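You operate a simulated robot arm through the tools that you are given. There is no shell and no other tool. Be economical: measure what you need, move in short steps, check, and stop when the job is done.

Carry out the task below with a simulated robot arm. There is one attempt and no reset: what you move stays moved.

## Task
Try the green gauge bolt home in the small bush, rack it again, and fit the other two in theirs.
Fine: the green bolt ends in the green cup.

The check looks at the end state, three seconds after you hand in, the way a careful person would. Anything else that was tipped, shoved, dropped, spilled or broken makes it a failure.

## Robot
A 6-joint arm with a two-finger parallel gripper, fixed in place. Base frame: the origin is at the foot of the arm, x ahead of it, y to its left, z up; the work surface is at about z = 13. Lengths are in mm, angles in rad, forces in N, time in s.
With the tool pointing down near the work surface it reaches from about 200 to 460 mm from the base axis. Its first joint turns from -1.222 to 1.222 rad. Payload 1.9 kg.
The tool frame sits at the grasp point between the pads (the TCP): z along the fingers, y along the line on which they close. The tips reach 23 mm beyond it. The gripper opens to 94 mm. The fingers are 38 mm wide and 10 mm thick; the gripper's body (54 by 96 mm) begins 39 mm behind the TCP.
Orientation is told as [roll, pitch, yaw] about the base's x, y, z axes, in that order, counted from this pose: with the fingers straight down and closing along the base's y, the tool's x points along the base's -x, its y along +y and its z along -z.

## Interface
- The arm moves only by the tool play_rows. Its argument "rows" is a list of rows, each a list of 7 numbers: the shift along the base's x, y, z in mm, then the turn, a rotation vector about the base's x, y, z in rad, then the closure, from 0 (fully open) to 1 (shut). In form: [[dx, dy, dz, ax, ay, az, grip], ...]. A call has 1 to 10 rows; each row shifts and turns the commanded pose from where the row before left it. A row lasts 0.2 s, in which the tool goes at most 50 mm and 0.15 rad; a call with a longer step from one row to the next is refused whole, and so is a gripper value outside its range. A pose out of reach is approached as far as the arm can. The call stops where the force on the tool passes 40 N (or 10 N more than at its start, if that is more) or the arm is blocked; 0.2 s more then pass. Each finger travels about 108 mm/s and halts on what it meets, pressing with about 35 N; the grip force reading is that of the motor and also rises with nothing between the fingers. The clock runs only during rows and for 0.2 s after the last one: add rows that do not move to give the fingers time. It gives the time, the measured TCP pose, the force on the tool (base axes), the opening and the grip force at its end, in the units of the frame above (readings bear some noise).
- Cameras (640 x 400 px; columns grow to the right, rows downward): "scene" is fixed at [42.8, 301.2, 432.1]; the picture's right is [-0.88, -0.48, 0.00], its down [-0.23, 0.43, -0.87] and it looks along [0.42, -0.77, -0.49] (base axes); focal length 272 px, centre (320, 200). "wrist" rides on the gripper at [86, 16, -75] in the tool frame; the picture's right is [-0.18, 0.98, 0.00], its down [-0.58, -0.11, -0.81] and it looks along [-0.79, -0.15, 0.59] (tool axes); focal length 243 px, centre (320, 200). There is no depth. A picture from a camera that has moved, and an enlarged one, comes with that camera's place and axes in the base frame and with its lens.
- snapshot(camera): a new picture of that camera. No time passes.
- enlarge(camera, box): a new picture of the part [left, top, right, bottom] of that camera's present view, enlarged. No time passes.
- sign_off(): hands the job in; it is judged then, once.

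Work in short steps. Places have to be worked out from the pictures, the camera data and where the tool is seen: move nearer, look again, correct. Check each grasp and each placing, and mend what went wrong. You have 120 turns and 76 pictures in all, those below and enlarged ones among them. Open the gripper and draw the arm clear of the work before you hand the job in, unless the task says otherwise; then end with one line.

The tools are called after ">>>" as name(argument=value, ...) on one line, values as JSON. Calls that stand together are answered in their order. play_rows: Moves the arm, as the interface text tells. Its arguments: {"type":"object","properties":{"rows":{"type":"array"}},"required":["rows"]} The other tools are called the same way: snapshot (camera) takes a picture; enlarge (camera, box) takes an enlarged picture of a part of a camera's view; sign_off () hands the job in.

At the start:

```text
clock: 0.0
tool_pos: [273.5, -177.3, 332.4]
orientation: [0.001, -0.002, -0.001]
force: [0.6, -0.1, 0.1]
grip_width: 94.1
grip_force: 0.0
```

scene: 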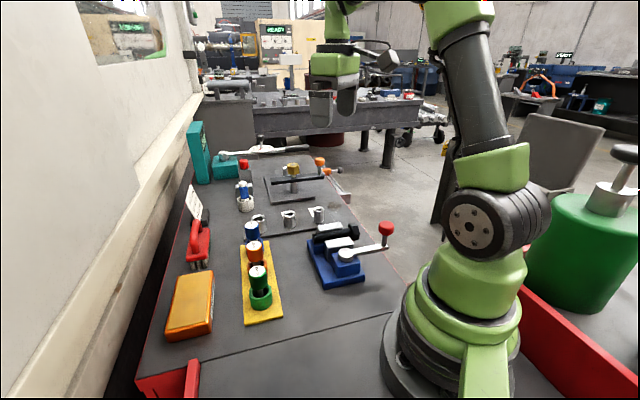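
wrist: 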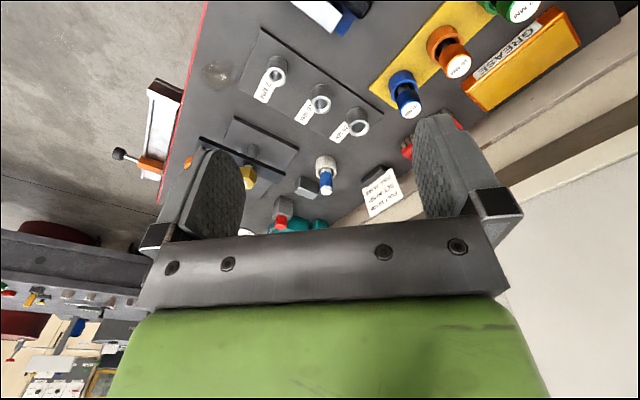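

The pictures show a yellow rack with three bolts and a dark plate with three bushes. I'll enlarge both areas to read labels and measure.

>>> enlarge(camera="scene", box=[170, 140, 390, 340])

>>> enlarge(camera="wrist", box=[200, 0, 600, 240])

```text
2.00 times, centred on (280, 240) of scene
camera zoom: at [42.8, 301.2, 432.1], right [-0.88, -0.48, 0.0], down [-0.23, 0.43, -0.87], along [0.42, -0.77, -0.49], focal length 544 px, centre (400, 120)
```

zoom: 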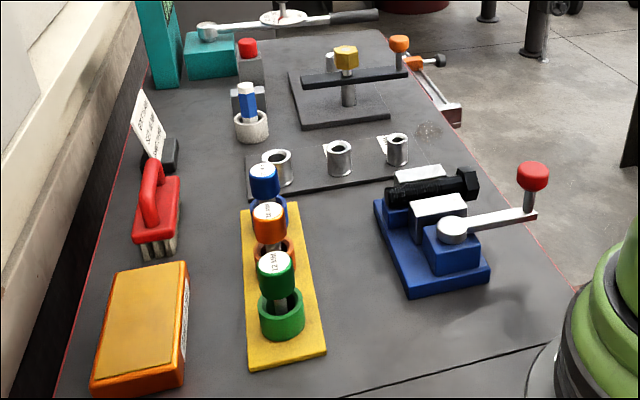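

```text
1.60 times, centred on (400, 120) of wrist
camera zoom: at [187.4, -160.6, 407.4], right [0.19, 0.98, 0.0], down [0.58, -0.11, 0.81], along [0.79, -0.15, -0.59], focal length 388 px, centre (192, 328)
```

zoom: 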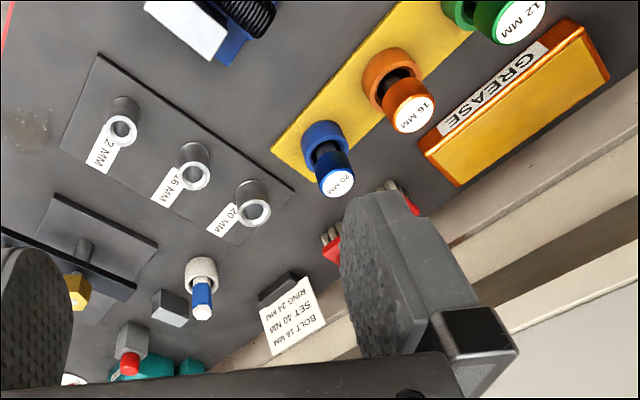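

Triangulating both views: caps at z≈86 – green ≈(315,39), orange ≈(367,-16), blue ≈(421,-69); bush mouths at z≈50 – 12 ≈(349,-253), 16 ≈(408,-198), 20 ≈(465,-143). I go lower and closer to refine.

>>> play_rows(rows=[[-10, 20, -30, 0, 0, 0, 0], [-10, 20, -30, 0, 0, 0, 0], [-10, 20, -30, 0, 0, 0, 0], [-10, 10, -20, 0, 0, 0, 0], [0, 0, 0, 0, 0, 0, 0]])

>>> snapshot(camera="wrist")

```text
clock: 1.2
tool_pos: [232.6, -106.7, 225.4]
orientation: [0.002, -0.002, -0.002]
force: [0.6, -0.3, -0.5]
grip_width: 94.1
grip_force: 0.0
```

```text
71 pictures are left
camera wrist: at [145.6, -90.9, 299.5], right [0.19, 0.98, 0.0], down [0.58, -0.11, 0.81], along [0.79, -0.15, -0.59], focal length 243 px, centre (320, 200)
```

wrist: 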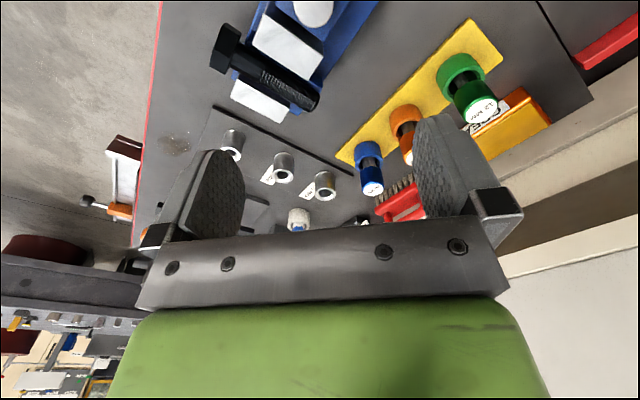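

>>> enlarge(camera="wrist", box=[320, 30, 560, 210])

>>> enlarge(camera="wrist", box=[200, 90, 400, 230])

>>> enlarge(camera="scene", box=[220, 190, 300, 330])

```text
2.22 times, centred on (440, 120) of wrist
camera zoom: at [145.6, -90.9, 299.5], right [0.19, 0.98, 0.0], down [0.58, -0.11, 0.81], along [0.79, -0.15, -0.59], focal length 539 px, centre (53, 378)
```

zoom: 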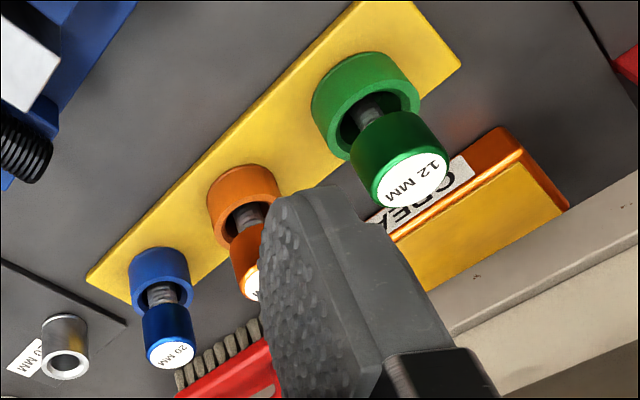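

```text
2.86 times, centred on (300, 160) of wrist
camera zoom: at [145.6, -90.9, 299.5], right [0.19, 0.98, 0.0], down [0.58, -0.11, 0.81], along [0.79, -0.15, -0.59], focal length 693 px, centre (377, 314)
```

zoom: 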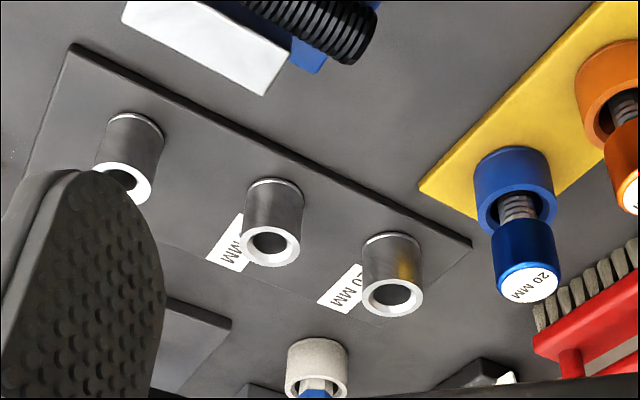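

```text
2.86 times, centred on (260, 260) of scene
camera zoom: at [42.8, 301.2, 432.1], right [-0.88, -0.48, 0.0], down [-0.23, 0.43, -0.87], along [0.42, -0.77, -0.49], focal length 776 px, centre (491, 29)
```

zoom: 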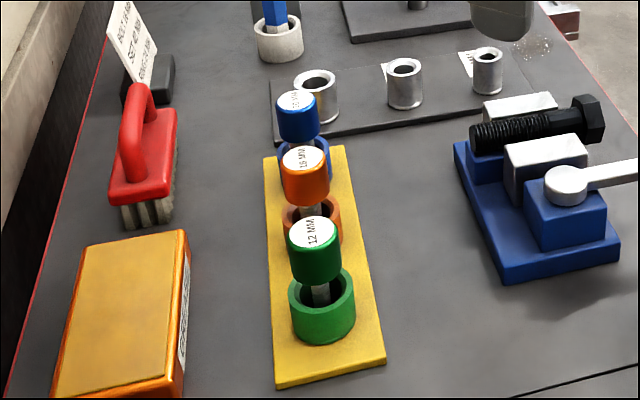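

Caps are about 31 mm across and span z≈61–87, with cup tops at about 40. I'll keep yaw 0, closing along y, which clears the neighbours. I'll hover over green at about (313,39).

>>> play_rows(rows=[[20, 36, -18, 0, 0, 0, 0.2], [20, 36, -19, 0, 0, 0, 0.3], [20, 36, -19, 0, 0, 0, 0.3], [20, 38, -19, 0, 0, 0, 0.3], [0, 0, 0, 0, 0, 0, 0.3]])

>>> snapshot(camera="wrist")

>>> snapshot(camera="scene")

```text
clock: 2.4
tool_pos: [311.6, 40.9, 148.0]
orientation: [-0.001, -0.002, -0.001]
force: [0.0, -0.1, -0.6]
grip_width: 65.8
grip_force: 0.0
```

```text
67 pictures are left
camera wrist: at [226.0, 58.2, 221.4], right [0.19, 0.98, 0.0], down [0.58, -0.11, 0.81], along [0.79, -0.15, -0.59], focal length 243 px, centre (320, 200)
```

wrist: 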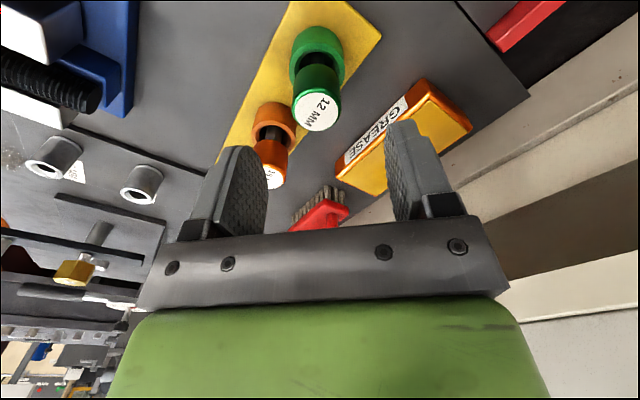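

```text
66 pictures are left
```

scene: 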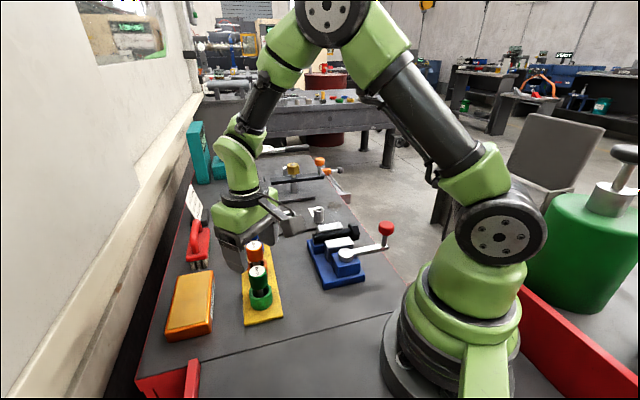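

Green's cap refines to (313.3, 40). I descend to TCP z≈85, with the tips near the cap's lower edge, and then close.

>>> play_rows(rows=[[1.5, -0.7, -25, 0, 0, 0, 0.3], [0, 0, -25, 0, 0, 0, 0.3], [0, 0, -13, 0, 0, 0, 0.3], [0, 0, 0, 0, 0, 0, 0.3]])

>>> snapshot(camera="wrist")

>>> enlarge(camera="scene", box=[200, 200, 330, 330])

```text
clock: 3.4
tool_pos: [314.2, 38.2, 85.9]
orientation: [0.0, -0.003, -0.002]
force: [-0.6, -0.4, -0.7]
grip_width: 65.9
grip_force: 0.1
```

```text
65 pictures are left
camera wrist: at [228.0, 55.0, 158.6], right [0.19, 0.98, 0.0], down [0.58, -0.11, 0.81], along [0.79, -0.15, -0.59], focal length 243 px, centre (320, 200)
```

wrist: 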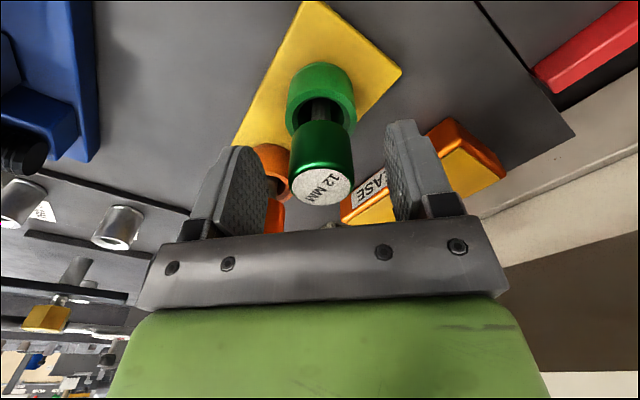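

```text
3.08 times, centred on (265, 265) of scene
camera zoom: at [42.8, 301.2, 432.1], right [-0.88, -0.48, 0.0], down [-0.23, 0.43, -0.87], along [0.42, -0.77, -0.49], focal length 836 px, centre (489, 0)
```

zoom: 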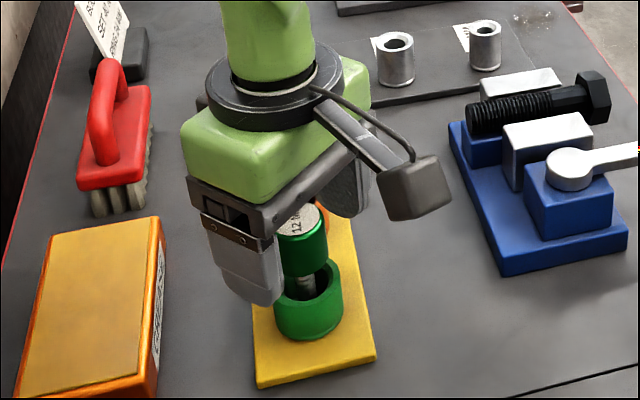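

The cap is between the fingers, about 3 mm toward +y of centre. I'll shift +2.5 in y and close.

>>> play_rows(rows=[[0, 2.5, 0, 0, 0, 0, 0.3], [0, 0, 0, 0, 0, 0, 0.55], [0, 0, 0, 0, 0, 0, 0.75], [0, 0, 0, 0, 0, 0, 0.75], [0, 0, 0, 0, 0, 0, 0.75]])

>>> snapshot(camera="wrist")

```text
clock: 4.6
tool_pos: [314.8, 40.1, 85.4]
orientation: [-0.001, -0.002, -0.003]
force: [0.3, -1.3, 0.5]
grip_width: 30.6
grip_force: 34.7
```

```text
63 pictures are left
camera wrist: at [228.0, 57.0, 158.8], right [0.19, 0.98, 0.0], down [0.58, -0.11, 0.81], along [0.79, -0.15, -0.59], focal length 243 px, centre (320, 200)
```

wrist: 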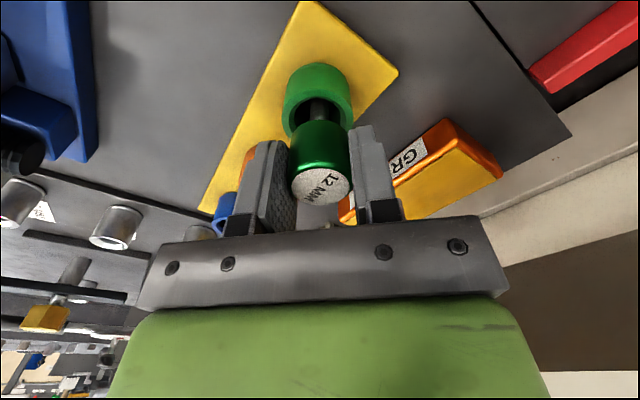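

Gripped at 30.6 mm. I lift straight up 75 mm and look at the shank.

>>> play_rows(rows=[[0, 0, 10, 0, 0, 0, 0.75], [0, 0, 20, 0, 0, 0, 0.75], [0, 0, 25, 0, 0, 0, 0.75], [0, 0, 20, 0, 0, 0, 0.75], [0, 0, 0, 0, 0, 0, 0.75]])

>>> snapshot(camera="wrist")

>>> enlarge(camera="scene", box=[200, 180, 330, 330])

```text
clock: 5.8
tool_pos: [316.1, 39.5, 159.2]
orientation: [0.0, 0.0, -0.002]
force: [-0.6, -0.1, -1.9]
grip_width: 30.5
grip_force: 35.3
```

```text
62 pictures are left
camera wrist: at [229.1, 56.9, 233.8], right [0.19, 0.98, 0.0], down [0.58, -0.11, 0.81], along [0.79, -0.15, -0.59], focal length 243 px, centre (320, 200)
```

wrist: 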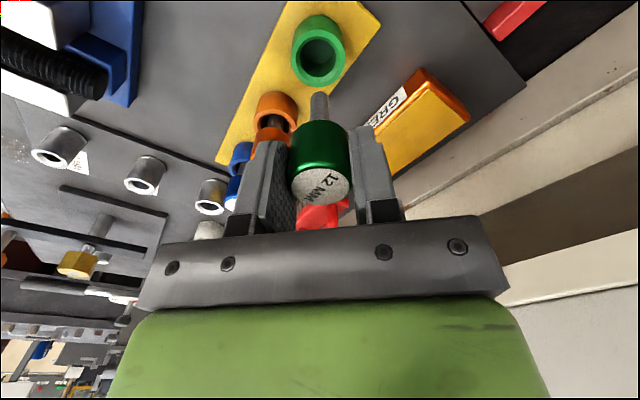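

```text
2.67 times, centred on (265, 255) of scene
camera zoom: at [42.8, 301.2, 432.1], right [-0.88, -0.48, 0.0], down [-0.23, 0.43, -0.87], along [0.42, -0.77, -0.49], focal length 725 px, centre (467, 53)
```

zoom: 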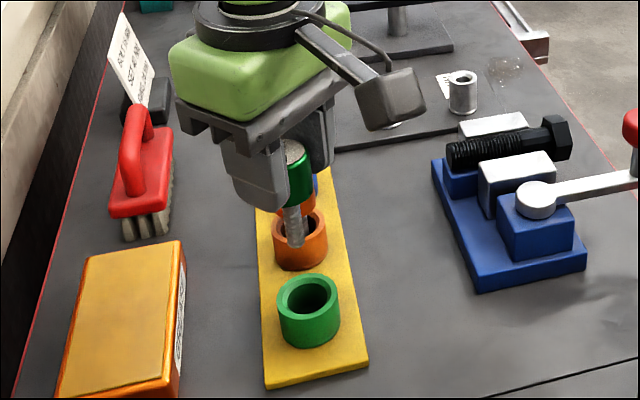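

The bolt hangs straight with its tip about 72 mm below the TCP. I raise a little and carry it toward the 12 bush at about (349,-253), then look from above.

>>> play_rows(rows=[[0, 0, 15, 0, 0, 0, 0.75], [4, -40, 0, 0, 0, 0, 0.75], [4, -42, 0, 0, 0, 0, 0.75], [5, -42, 0, 0, 0, 0, 0.75], [5, -42, 0, 0, 0, 0, 0.75], [5, -42, 0, 0, 0, 0, 0.75], [5, -42, 0, 0, 0, 0, 0.75], [5, -42, 0, 0, 0, 0, 0.75], [0, 0, 0, 0, 0, 0, 0.75], [0, 0, 0, 0, 0, 0, 0.75]])

>>> enlarge(camera="wrist", box=[220, 0, 540, 220])

>>> enlarge(camera="scene", box=[230, 140, 350, 240])

```text
clock: 8.0
tool_pos: [345.9, -250.1, 174.1]
orientation: [-0.001, 0.0, -0.002]
force: [-1.1, 0.0, -1.3]
grip_width: 30.8
grip_force: 34.6
```

```text
1.82 times, centred on (380, 110) of wrist
camera zoom: at [260.2, -233.9, 248.8], right [0.19, 0.98, 0.0], down [0.58, -0.11, 0.81], along [0.79, -0.15, -0.59], focal length 441 px, centre (211, 364)
```

zoom: 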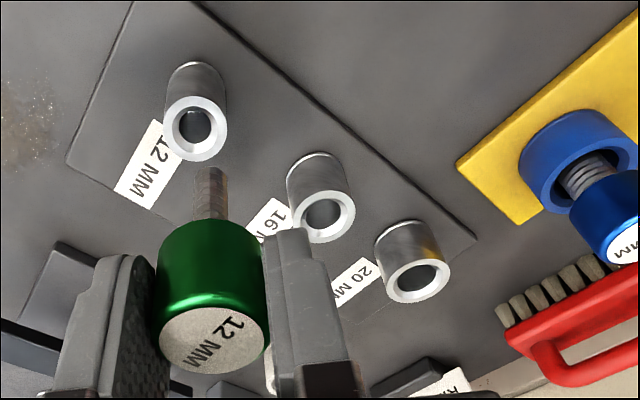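

```text
4.00 times, centred on (290, 190) of scene
camera zoom: at [42.8, 301.1, 432.1], right [-0.88, -0.48, 0.0], down [-0.23, 0.43, -0.87], along [0.42, -0.77, -0.49], focal length 1087 px, centre (440, 240)
```

zoom: 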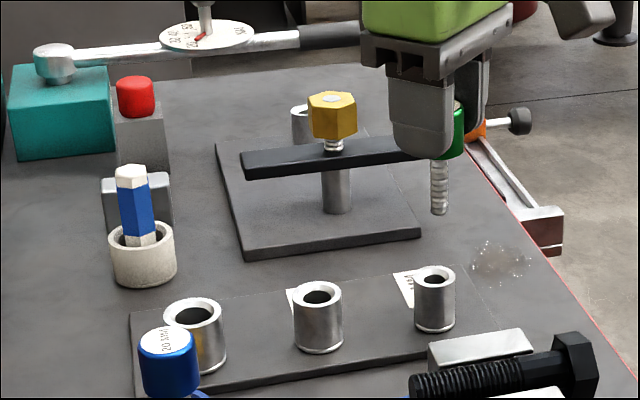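

Combining views puts the 12-bush mouth near (353,-258.5,47). I move over it with the tip about 10 mm above and recheck alignment.

>>> play_rows(rows=[[7, -8, 0, 0, 0, 0, 0.75], [0, 0, -20, 0, 0, 0, 0.75], [0, 0, -20, 0, 0, 0, 0.75], [0, 0, 0, 0, 0, 0, 0.75], [0, 0, 0, 0, 0, 0, 0.75]])

>>> enlarge(camera="wrist", box=[260, 0, 420, 120])

>>> enlarge(camera="scene", box=[280, 160, 360, 230])

```text
clock: 9.2
tool_pos: [355.6, -257.7, 134.3]
orientation: [0.001, -0.003, -0.002]
force: [-0.2, 0.0, -0.8]
grip_width: 30.7
grip_force: 35.5
```

```text
3.33 times, centred on (340, 60) of wrist
camera zoom: at [268.4, -240.9, 208.9], right [0.19, 0.98, 0.0], down [0.58, -0.11, 0.81], along [0.79, -0.15, -0.59], focal length 809 px, centre (253, 667)
```

zoom: 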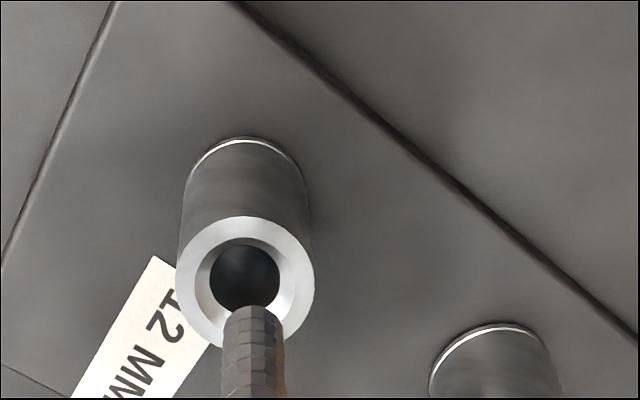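

```text
5.71 times, centred on (320, 195) of scene
camera zoom: at [42.8, 301.2, 432.1], right [-0.88, -0.48, 0.0], down [-0.23, 0.43, -0.87], along [0.42, -0.77, -0.49], focal length 1553 px, centre (320, 229)
```

zoom: 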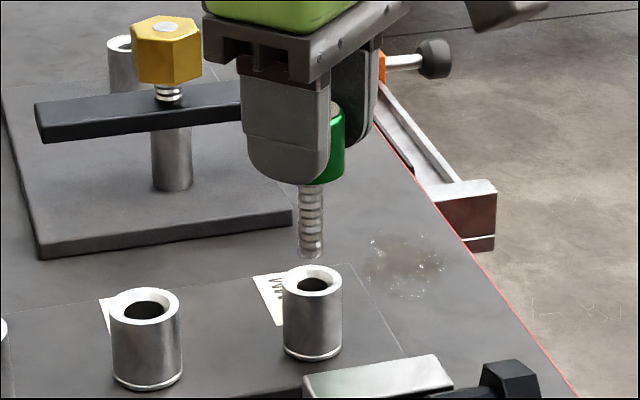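

Using the column offsets only, which don't depend on height, the tip needs about +0.7 in x and -1.8 in y. I correct that and go 8 mm lower to recheck.

>>> play_rows(rows=[[0.7, -1.8, 0, 0, 0, 0, 0.75], [0, 0, -8, 0, 0, 0, 0.75], [0, 0, 0, 0, 0, 0, 0.75], [0, 0, 0, 0, 0, 0, 0.75]])

>>> enlarge(camera="wrist", box=[260, 0, 380, 90])

>>> enlarge(camera="scene", box=[300, 190, 340, 220])

```text
clock: 10.2
tool_pos: [357.2, -259.2, 127.2]
orientation: [-0.001, -0.002, -0.003]
force: [-0.4, -0.5, -0.8]
grip_width: 30.4
grip_force: 35.8
```

```text
4.44 times, centred on (320, 45) of wrist
camera zoom: at [270.1, -243.8, 201.3], right [0.19, 0.98, 0.0], down [0.58, -0.11, 0.81], along [0.79, -0.15, -0.59], focal length 1078 px, centre (320, 889)
```

zoom: 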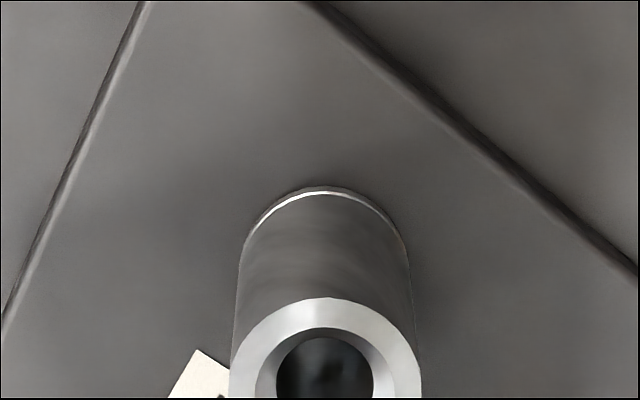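

```text
13.33 times, centred on (320, 205) of scene
camera zoom: at [42.8, 301.2, 432.1], right [-0.88, -0.48, 0.0], down [-0.23, 0.43, -0.87], along [0.42, -0.77, -0.49], focal length 3624 px, centre (320, 133)
```

zoom: 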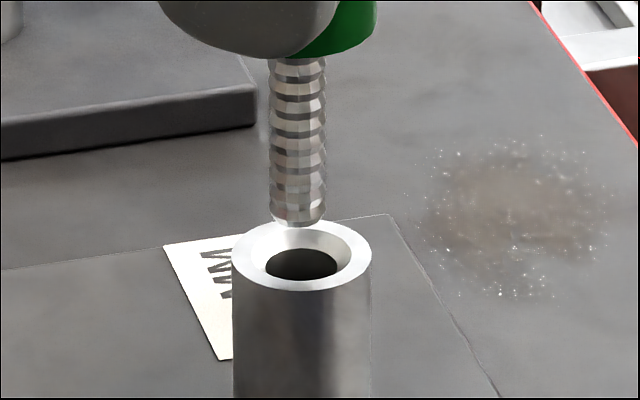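

>>> enlarge(camera="wrist", box=[270, 50, 370, 130])

```text
5.00 times, centred on (320, 90) of wrist
camera zoom: at [270.1, -243.8, 201.3], right [0.19, 0.98, 0.0], down [0.58, -0.11, 0.81], along [0.79, -0.15, -0.59], focal length 1213 px, centre (320, 750)
```

zoom: 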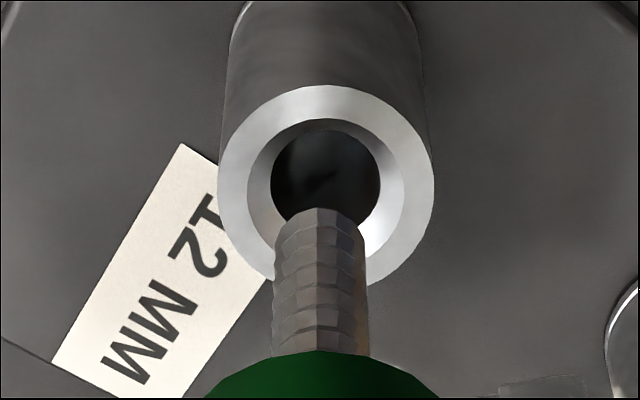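

The tip is now off by about (-1.5,+1.0), and the bore has ~1 mm clearance per side plus a wide chamfer. I correct and insert about 25 mm gently.

>>> play_rows(rows=[[-1.5, 1.0, 0, 0, 0, 0, 0.75], [0, 0, 0, 0, 0, 0, 0.75], [0, 0, -6, 0, 0, 0, 0.75], [0, 0, -6, 0, 0, 0, 0.75], [0, 0, -5, 0, 0, 0, 0.75], [0, 0, -5, 0, 0, 0, 0.75], [0, 0, 0, 0, 0, 0, 0.75]])

>>> enlarge(camera="scene", box=[280, 170, 360, 230])

>>> enlarge(camera="wrist", box=[260, 40, 400, 140])

```text
clock: 11.8
tool_pos: [355.0, -258.9, 105.5]
orientation: [0.0, -0.002, -0.002]
force: [0.3, 0.5, -1.2]
grip_width: 30.7
grip_force: 34.6
```

```text
6.67 times, centred on (320, 200) of scene
camera zoom: at [42.8, 301.2, 432.1], right [-0.88, -0.48, 0.0], down [-0.23, 0.43, -0.87], along [0.42, -0.77, -0.49], focal length 1812 px, centre (320, 200)
```

zoom: 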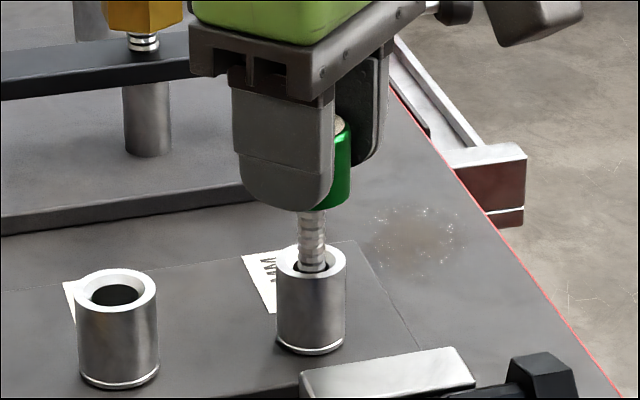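

```text
4.00 times, centred on (330, 90) of wrist
camera zoom: at [268.6, -243.4, 180.1], right [0.19, 0.98, 0.0], down [0.58, -0.11, 0.81], along [0.79, -0.15, -0.59], focal length 970 px, centre (280, 640)
```

zoom: 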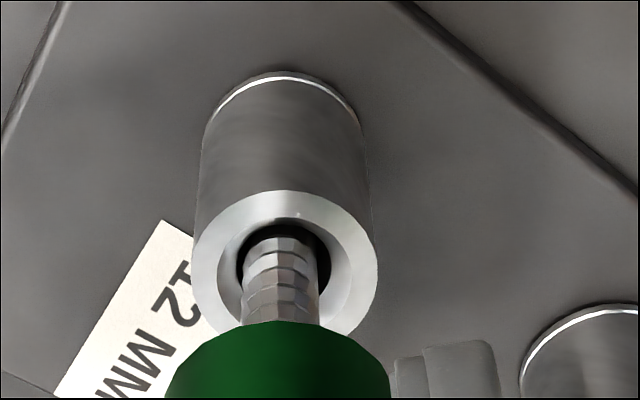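

The tip is inside the bore with no side force. I nudge it to centre and keep lowering in small steps until it seats.

>>> play_rows(rows=[[-0.3, 0.5, -3, 0, 0, 0, 0.75], [0, 0, -4, 0, 0, 0, 0.75], [0, 0, -4, 0, 0, 0, 0.75], [0, 0, -4, 0, 0, 0, 0.75], [0, 0, 0, 0, 0, 0, 0.75]])

>>> enlarge(camera="scene", box=[280, 170, 360, 230])

```text
clock: 13.0
tool_pos: [355.9, -258.7, 89.9]
orientation: [-0.001, -0.002, -0.002]
force: [0.2, 0.6, -1.5]
grip_width: 30.6
grip_force: 34.8
```

```text
6.67 times, centred on (320, 200) of scene
camera zoom: at [42.8, 301.2, 432.1], right [-0.88, -0.48, 0.0], down [-0.23, 0.43, -0.87], along [0.42, -0.77, -0.49], focal length 1812 px, centre (320, 200)
```

zoom: 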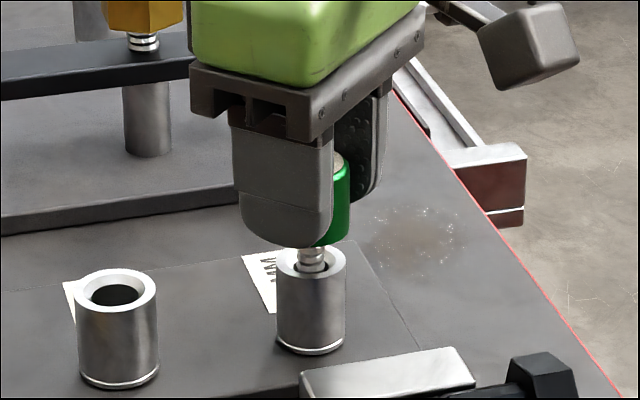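

No contact yet and roughly 10–14 mm remains. I continue in 2 mm steps to feel the shoulder seat.

>>> play_rows(rows=[[0, 0, -3, 0, 0, 0, 0.75], [0, 0, -3, 0, 0, 0, 0.75], [0, 0, -2, 0, 0, 0, 0.75], [0, 0, -2, 0, 0, 0, 0.75], [0, 0, -2, 0, 0, 0, 0.75], [0, 0, -1.5, 0, 0, 0, 0.75], [0, 0, 0, 0, 0, 0, 0.75]])

>>> enlarge(camera="scene", box=[280, 170, 360, 230])

```text
clock: 14.6
tool_pos: [355.0, -260.6, 78.1]
orientation: [0.0, -0.004, -0.002]
force: [5.1, -0.3, 23.7]
grip_width: 30.7
grip_force: 35.0
```

```text
6.67 times, centred on (320, 200) of scene
camera zoom: at [42.7, 301.2, 432.0], right [-0.88, -0.48, 0.0], down [-0.23, 0.43, -0.87], along [0.42, -0.77, -0.49], focal length 1812 px, centre (320, 200)
```

zoom: 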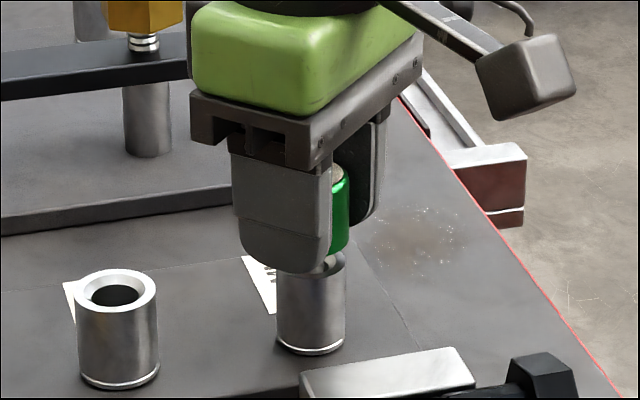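

Upward force of 24 N at TCP z=78 suggests it has met something. I zoom to see if the cap is down on the bush.

>>> enlarge(camera="scene", box=[304, 188, 336, 212])

>>> enlarge(camera="wrist", box=[260, 60, 400, 210])

```text
16.00 times, centred on (320, 200) of scene
camera zoom: at [42.7, 301.2, 432.0], right [-0.88, -0.48, 0.0], down [-0.23, 0.43, -0.87], along [0.42, -0.77, -0.49], focal length 4348 px, centre (320, 200)
```

zoom: 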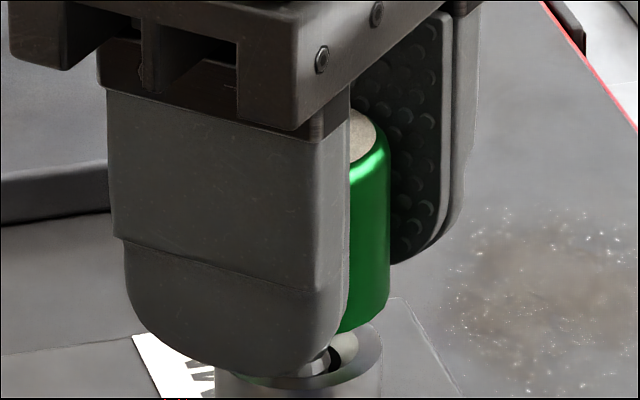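

```text
2.67 times, centred on (330, 135) of wrist
camera zoom: at [268.8, -242.4, 152.1], right [0.18, 0.98, 0.0], down [0.58, -0.11, 0.81], along [0.79, -0.15, -0.59], focal length 647 px, centre (293, 373)
```

zoom: 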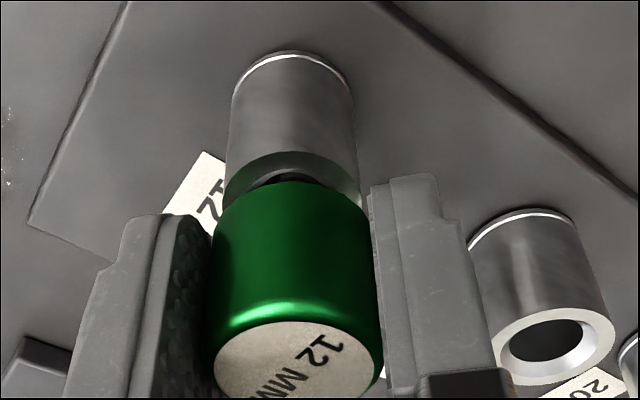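

The cap slipped up about 6 mm in the pads, so contact came at TCP z≈84.5. That is nearly the same height as in the rack, so the shank is down on the floor of the bush. I'll open the fingers so it rests freely, confirm that, then regrip higher.

>>> play_rows(rows=[[0, 0, 2, 0, 0, 0, 0.75], [0, 0, 0, 0, 0, 0, 0.5], [0, 0, 0, 0, 0, 0, 0.45], [0, 0, 5, 0, 0, 0, 0.45], [0, 0, 0, 0, 0, 0, 0.45]])

>>> enlarge(camera="scene", box=[304, 188, 336, 212])

>>> enlarge(camera="wrist", box=[260, 60, 400, 210])

```text
clock: 15.8
tool_pos: [354.2, -258.8, 84.2]
orientation: [-0.001, -0.002, -0.002]
force: [0.9, -0.4, -0.2]
grip_width: 51.8
grip_force: 0.0
```

```text
16.00 times, centred on (320, 200) of scene
camera zoom: at [42.8, 301.2, 432.1], right [-0.88, -0.48, 0.0], down [-0.23, 0.43, -0.87], along [0.42, -0.77, -0.49], focal length 4348 px, centre (320, 200)
```

zoom: 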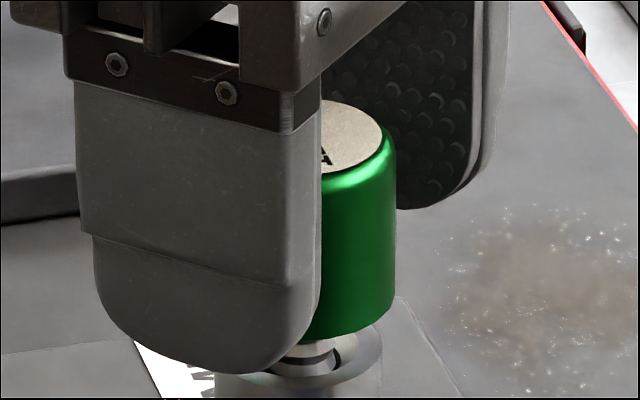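

```text
2.67 times, centred on (330, 135) of wrist
camera zoom: at [268.2, -242.1, 158.9], right [0.19, 0.98, 0.0], down [0.58, -0.11, 0.81], along [0.79, -0.15, -0.59], focal length 647 px, centre (293, 373)
```

zoom: 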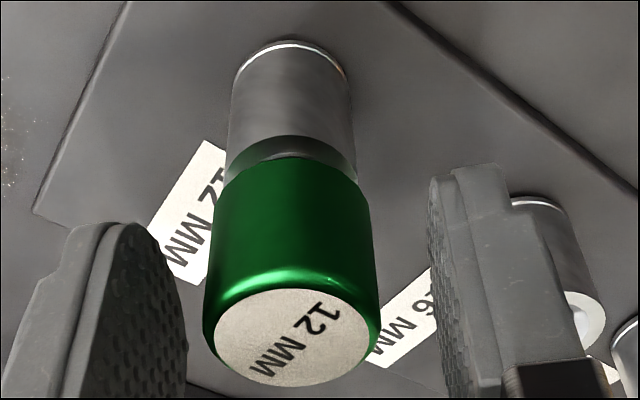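

It stands freely on the floor of the bush, upright and home. I shift 1.5 mm toward -y, regrip at z≈84 and lift it out.

>>> play_rows(rows=[[0, -1.5, 0, 0, 0, 0, 0.45], [0, 0, 0, 0, 0, 0, 0.6], [0, 0, 0, 0, 0, 0, 0.75], [0, 0, 0, 0, 0, 0, 0.75], [0, 0, 10, 0, 0, 0, 0.75], [0, 0, 15, 0, 0, 0, 0.75], [0, 0, 20, 0, 0, 0, 0.75], [0, 0, 25, 0, 0, 0, 0.75], [0, 0, 20, 0, 0, 0, 0.75], [0, 0, 0, 0, 0, 0, 0.75]])

>>> snapshot(camera="wrist")

```text
clock: 18.0
tool_pos: [355.3, -262.3, 173.3]
orientation: [0.0, -0.001, -0.002]
force: [1.2, 0.5, -2.0]
grip_width: 30.5
grip_force: 35.0
```

```text
45 pictures are left
camera wrist: at [268.2, -246.3, 248.3], right [0.19, 0.98, 0.0], down [0.58, -0.11, 0.81], along [0.79, -0.15, -0.59], focal length 243 px, centre (320, 200)
```

wrist: 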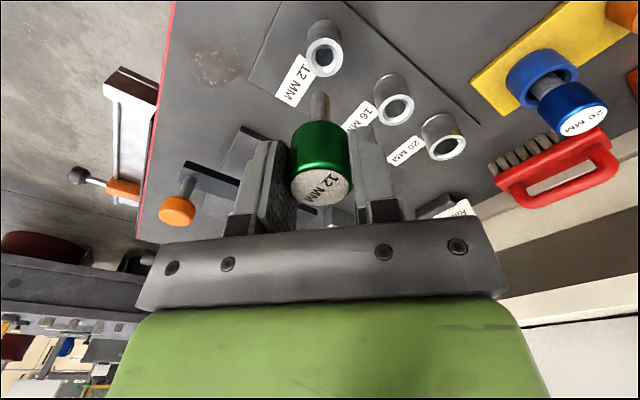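

Green is out cleanly. I carry it back over the green cup at about (314.5,40) at the same height.

>>> play_rows(rows=[[-5, 43, 0, 0, 0, 0, 0.75], [-6, 43, 0, 0, 0, 0, 0.75], [-6, 43, 0, 0, 0, 0, 0.75], [-6, 43, 0, 0, 0, 0, 0.75], [-6, 43, 0, 0, 0, 0, 0.75], [-6, 43, 0, 0, 0, 0, 0.75], [-6, 43, 0, 0, 0, 0, 0.75], [0, 0, 0, 0, 0, 0, 0.75], [0, 0, -10, 0, 0, 0, 0.75], [0, 0, 0, 0, 0, 0, 0.75]])

>>> enlarge(camera="wrist", box=[260, 0, 420, 120])

>>> enlarge(camera="scene", box=[220, 220, 300, 330])

```text
clock: 20.2
tool_pos: [313.9, 41.9, 161.2]
orientation: [0.0, -0.001, -0.001]
force: [0.9, -0.2, -1.3]
grip_width: 30.6
grip_force: 34.9
```

```text
3.33 times, centred on (340, 60) of wrist
camera zoom: at [226.9, 57.8, 236.1], right [0.19, 0.98, 0.0], down [0.58, -0.11, 0.81], along [0.79, -0.15, -0.59], focal length 809 px, centre (253, 667)
```

zoom: 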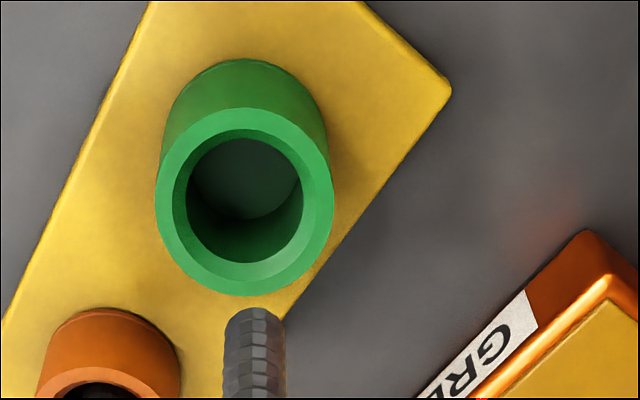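

```text
3.64 times, centred on (260, 275) of scene
camera zoom: at [42.8, 301.2, 432.1], right [-0.88, -0.48, 0.0], down [-0.23, 0.43, -0.87], along [0.42, -0.77, -0.49], focal length 988 px, centre (538, -73)
```

zoom: 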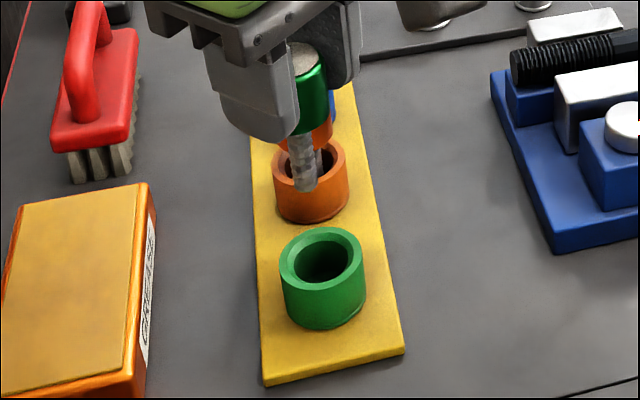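

The cup has a flat floor and a ~28 mm bore. The tip should shift about (-2,-1.5) to be central, and then I'll lower to just above the floor.

>>> play_rows(rows=[[-2, -1.5, 0, 0, 0, 0, 0.75], [0, 0, -25, 0, 0, 0, 0.75], [0, 0, -20, 0, 0, 0, 0.75], [0, 0, -15, 0, 0, 0, 0.75], [0, 0, -8, 0, 0, 0, 0.75], [0, 0, 0, 0, 0, 0, 0.75]])

>>> enlarge(camera="wrist", box=[260, 40, 400, 140])

>>> enlarge(camera="scene", box=[230, 250, 290, 320])

```text
clock: 21.6
tool_pos: [310.4, 38.4, 95.7]
orientation: [0.001, -0.003, -0.001]
force: [-0.5, 0.8, -1.8]
grip_width: 30.4
grip_force: 34.9
```

```text
4.00 times, centred on (330, 90) of wrist
camera zoom: at [224.0, 55.1, 170.0], right [0.19, 0.98, 0.0], down [0.58, -0.11, 0.81], along [0.79, -0.15, -0.59], focal length 970 px, centre (280, 640)
```

zoom: 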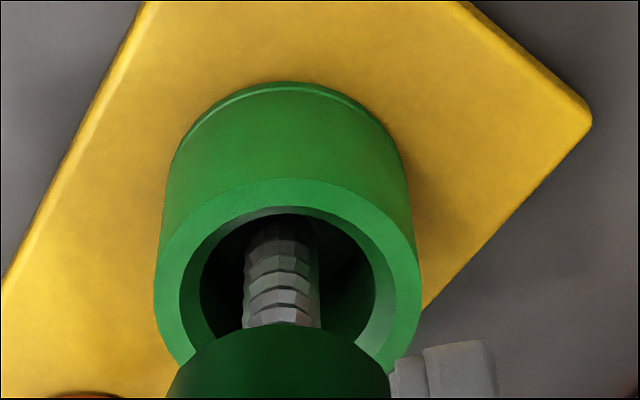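

```text
5.71 times, centred on (260, 285) of scene
camera zoom: at [42.8, 301.2, 432.1], right [-0.88, -0.48, 0.0], down [-0.23, 0.43, -0.87], along [0.42, -0.77, -0.49], focal length 1553 px, centre (663, -286)
```

zoom: 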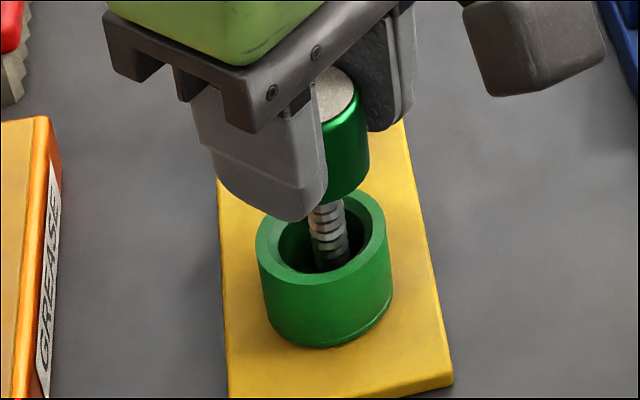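

The shank should go +2 in x and +0.3 in y to be central. I correct and lower to near the floor.

>>> play_rows(rows=[[2, 0.3, 0, 0, 0, 0, 0.75], [0, 0, -4, 0, 0, 0, 0.75], [0, 0, -3, 0, 0, 0, 0.75], [0, 0, -1, 0, 0, 0, 0.75], [0, 0, 0, 0, 0, 0, 0.75]])

```text
clock: 22.8
tool_pos: [312.2, 38.2, 87.9]
orientation: [0.0, -0.002, -0.001]
force: [-0.4, -0.7, -1.2]
grip_width: 30.5
grip_force: 35.2
```

No contact yet. I lower in 1 mm steps.

>>> play_rows(rows=[[0, 0, -1, 0, 0, 0, 0.75], [0, 0, -1, 0, 0, 0, 0.75], [0, 0, 0, 0, 0, 0, 0.75]])

```text
clock: 23.6
tool_pos: [312.1, 39.1, 85.1]
orientation: [0.0, -0.002, -0.002]
force: [0.2, -0.6, -0.8]
grip_width: 30.9
grip_force: 35.1
```

>>> play_rows(rows=[[0, 0, -1, 0, 0, 0, 0.75], [0, 0, 0, 0, 0, 0, 0.75]])

```text
clock: 24.2
tool_pos: [313.2, 38.5, 85.1]
orientation: [-0.002, -0.001, -0.001]
force: [-0.3, -0.4, -1.9]
grip_width: 30.6
grip_force: 35.1
```

No contact at about 85. I continue 1 mm at a time.

>>> play_rows(rows=[[0, 0, -1, 0, 0, 0, 0.75], [0, 0, 0, 0, 0, 0, 0.75], [0, 0, -1, 0, 0, 0, 0.75], [0, 0, 0, 0, 0, 0, 0.75]])

>>> enlarge(camera="scene", box=[230, 250, 290, 320])

```text
clock: 25.2
tool_pos: [313.7, 38.1, 84.4]
orientation: [0.002, -0.002, -0.001]
force: [-7.4, 1.9, 23.8]
grip_width: 30.6
grip_force: 35.1
```

```text
5.71 times, centred on (260, 285) of scene
camera zoom: at [42.7, 301.2, 432.1], right [-0.88, -0.48, 0.0], down [-0.23, 0.43, -0.87], along [0.42, -0.77, -0.49], focal length 1553 px, centre (663, -286)
```

zoom: 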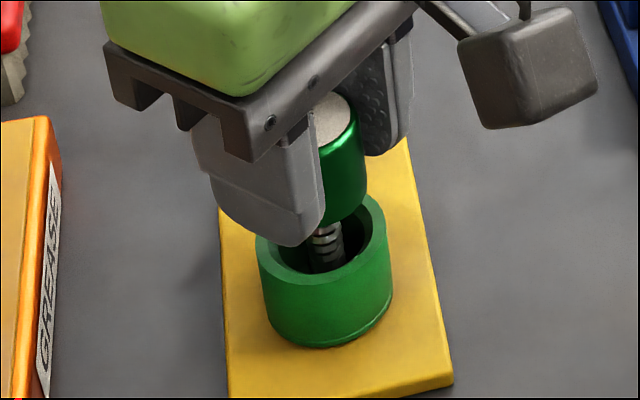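

Floor contact at TCP z≈84. I ease up 0.7 mm to shed the load and open slowly.

>>> play_rows(rows=[[0, 0, 0.7, 0, 0, 0, 0.75], [0, 0, 0, 0, 0, 0, 0.68], [0, 0, 0, 0, 0, 0, 0.66], [0, 0, 0, 0, 0, 0, 0.64], [0, 0, 0, 0, 0, 0, 0.6], [0, 0, 0, 0, 0, 0, 0.5], [0, 0, 0, 0, 0, 0, 0.4]])

>>> enlarge(camera="wrist", box=[230, 40, 430, 220])

```text
clock: 26.8
tool_pos: [312.4, 37.9, 83.2]
orientation: [0.0, -0.002, -0.002]
force: [-0.4, -0.2, 0.5]
grip_width: 56.2
grip_force: 0.0
```

```text
2.22 times, centred on (330, 130) of wrist
camera zoom: at [226.6, 54.8, 158.3], right [0.19, 0.98, 0.0], down [0.58, -0.11, 0.81], along [0.79, -0.15, -0.59], focal length 539 px, centre (298, 356)
```

zoom: 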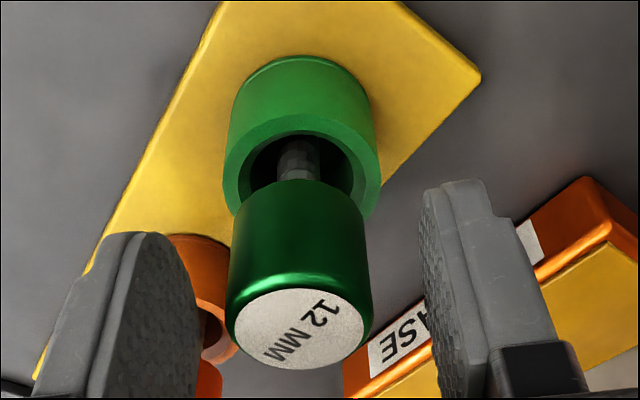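

Green stands upright in its cup. I rise clear and hover over orange at about (367.5,-15).

>>> play_rows(rows=[[0, 0, 25, 0, 0, 0, 0.35], [0, 0, 40, 0, 0, 0, 0.3], [18, -18, 0, 0, 0, 0, 0.3], [18, -18, 0, 0, 0, 0, 0.3], [18, -18, 0, 0, 0, 0, 0.3], [0, 0, 0, 0, 0, 0, 0.3]])

>>> enlarge(camera="wrist", box=[230, 20, 470, 200])

```text
clock: 28.2
tool_pos: [367.6, -11.0, 152.4]
orientation: [-0.001, -0.003, -0.001]
force: [0.1, -0.5, -0.2]
grip_width: 65.9
grip_force: 0.0
```

```text
2.22 times, centred on (350, 110) of wrist
camera zoom: at [281.6, 5.1, 226.2], right [0.19, 0.98, 0.0], down [0.58, -0.11, 0.81], along [0.79, -0.15, -0.59], focal length 539 px, centre (253, 400)
```

zoom: 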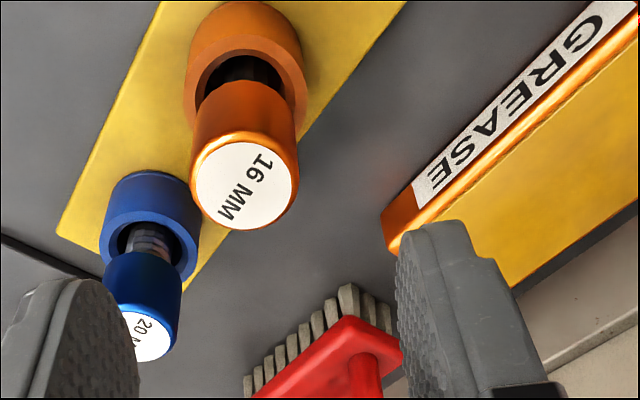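

Orange's cap works out at about (367.5,-13.6). I adjust and descend with the fingers around it.

>>> play_rows(rows=[[0.3, -2.5, -25, 0, 0, 0, 0.3], [0, 0, -25, 0, 0, 0, 0.3], [0, 0, -16, 0, 0, 0, 0.3], [0, 0, 0, 0, 0, 0, 0.3], [0, 0, 0, 0, 0, 0, 0.3]])

>>> enlarge(camera="wrist", box=[200, 50, 440, 230])

```text
clock: 29.4
tool_pos: [367.4, -16.1, 83.5]
orientation: [0.0, -0.002, -0.001]
force: [0.6, -0.1, 0.0]
grip_width: 65.9
grip_force: 0.1
```

```text
2.22 times, centred on (320, 140) of wrist
camera zoom: at [281.6, 0.8, 158.4], right [0.19, 0.98, 0.0], down [0.58, -0.11, 0.81], along [0.79, -0.15, -0.59], focal length 539 px, centre (320, 333)
```

zoom: 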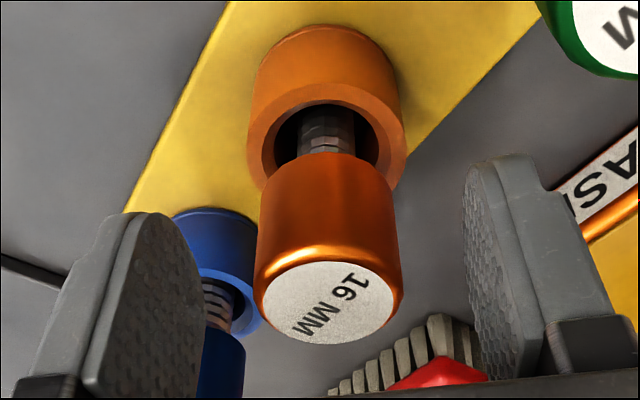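

The cap is nearly centred (+1 in y). I close and lift.

>>> play_rows(rows=[[0, 1, 1, 0, 0, 0, 0.3], [0, 0, 0, 0, 0, 0, 0.55], [0, 0, 0, 0, 0, 0, 0.75], [0, 0, 0, 0, 0, 0, 0.75], [0, 0, 10, 0, 0, 0, 0.75], [0, 0, 25, 0, 0, 0, 0.75], [0, 0, 30, 0, 0, 0, 0.75], [0, 0, 25, 0, 0, 0, 0.75], [0, 0, 0, 0, 0, 0, 0.75]])

>>> snapshot(camera="scene")

```text
clock: 31.4
tool_pos: [370.7, -15.9, 175.1]
orientation: [0.001, -0.001, -0.002]
force: [0.2, -0.3, -1.8]
grip_width: 30.7
grip_force: 34.7
```

```text
36 pictures are left
```

scene: 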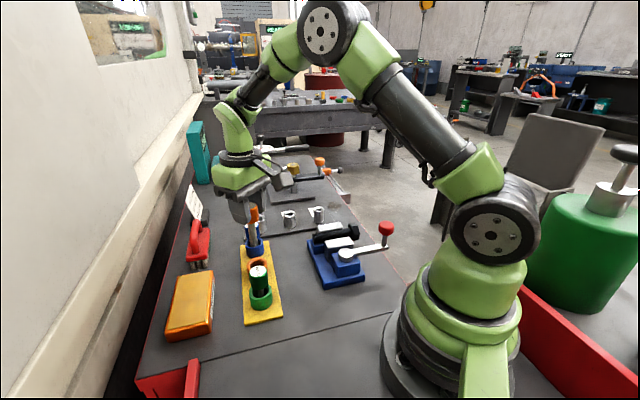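

Orange is held. I carry it at z≈175 to near the 16 bush at about (411,-201), watching reach.

>>> play_rows(rows=[[4, -37, 0, 0, 0, 0, 0.75], [9, -37, 0, 0, 0, 0, 0.75], [9, -37, 0, 0, 0, 0, 0.75], [9, -37, 0, 0, 0, 0, 0.75], [9, -37, 0, 0, 0, 0, 0.75], [0, 0, 0, 0, 0, 0, 0.75], [0, 0, 0, 0, 0, 0, 0.75]])

>>> enlarge(camera="wrist", box=[260, 0, 420, 120])

>>> enlarge(camera="scene", box=[250, 160, 330, 230])

```text
clock: 33.0
tool_pos: [406.1, -202.9, 173.4]
orientation: [0.001, 0.0, -0.002]
force: [0.6, 0.8, -3.1]
grip_width: 30.7
grip_force: 34.8
```

```text
3.33 times, centred on (340, 60) of wrist
camera zoom: at [319.7, -184.9, 247.0], right [0.19, 0.98, 0.0], down [0.58, -0.11, 0.81], along [0.79, -0.15, -0.59], focal length 809 px, centre (253, 667)
```

zoom: 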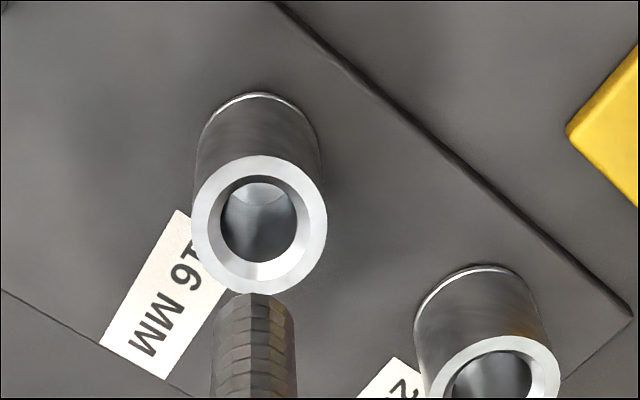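

```text
5.71 times, centred on (290, 195) of scene
camera zoom: at [42.8, 301.1, 432.1], right [-0.88, -0.48, 0.0], down [-0.23, 0.43, -0.87], along [0.42, -0.77, -0.49], focal length 1553 px, centre (491, 229)
```

zoom: 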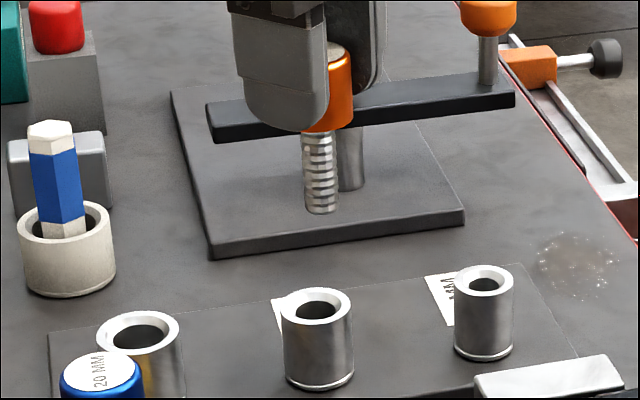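

The tip needs about (+4.8,+0.7). I apply that and lower 40 mm to about 14 mm above the mouth, then re-measure.

>>> play_rows(rows=[[4.8, 0.7, 0, 0, 0, 0, 0.75], [0, 0, -20, 0, 0, 0, 0.75], [0, 0, -20, 0, 0, 0, 0.75], [0, 0, 0, 0, 0, 0, 0.75], [0, 0, 0, 0, 0, 0, 0.75]])

>>> enlarge(camera="wrist", box=[260, 30, 380, 120])

>>> enlarge(camera="scene", box=[270, 180, 310, 220])

```text
clock: 34.2
tool_pos: [412.3, -200.2, 131.8]
orientation: [-0.001, -0.001, -0.001]
force: [-0.2, 0.4, -1.6]
grip_width: 30.3
grip_force: 34.8
```

```text
4.44 times, centred on (320, 75) of wrist
camera zoom: at [325.3, -183.6, 206.8], right [0.19, 0.98, 0.0], down [0.58, -0.11, 0.81], along [0.79, -0.15, -0.59], focal length 1078 px, centre (320, 756)
```

zoom: 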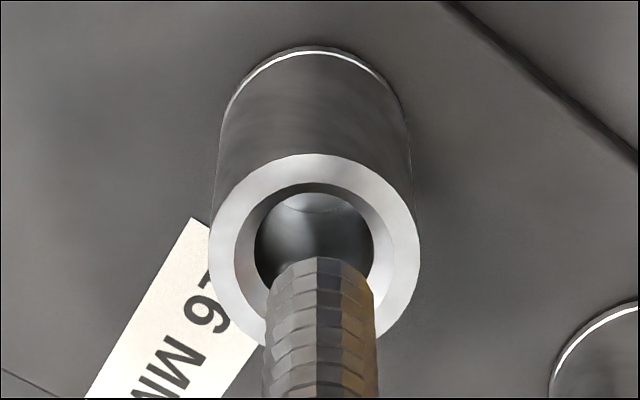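

```text
10.00 times, centred on (290, 200) of scene
camera zoom: at [42.8, 301.2, 432.1], right [-0.88, -0.48, 0.0], down [-0.23, 0.43, -0.87], along [0.42, -0.77, -0.49], focal length 2718 px, centre (620, 200)
```

zoom: 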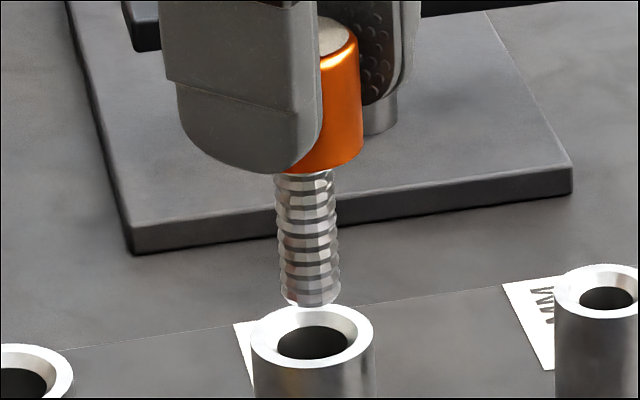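

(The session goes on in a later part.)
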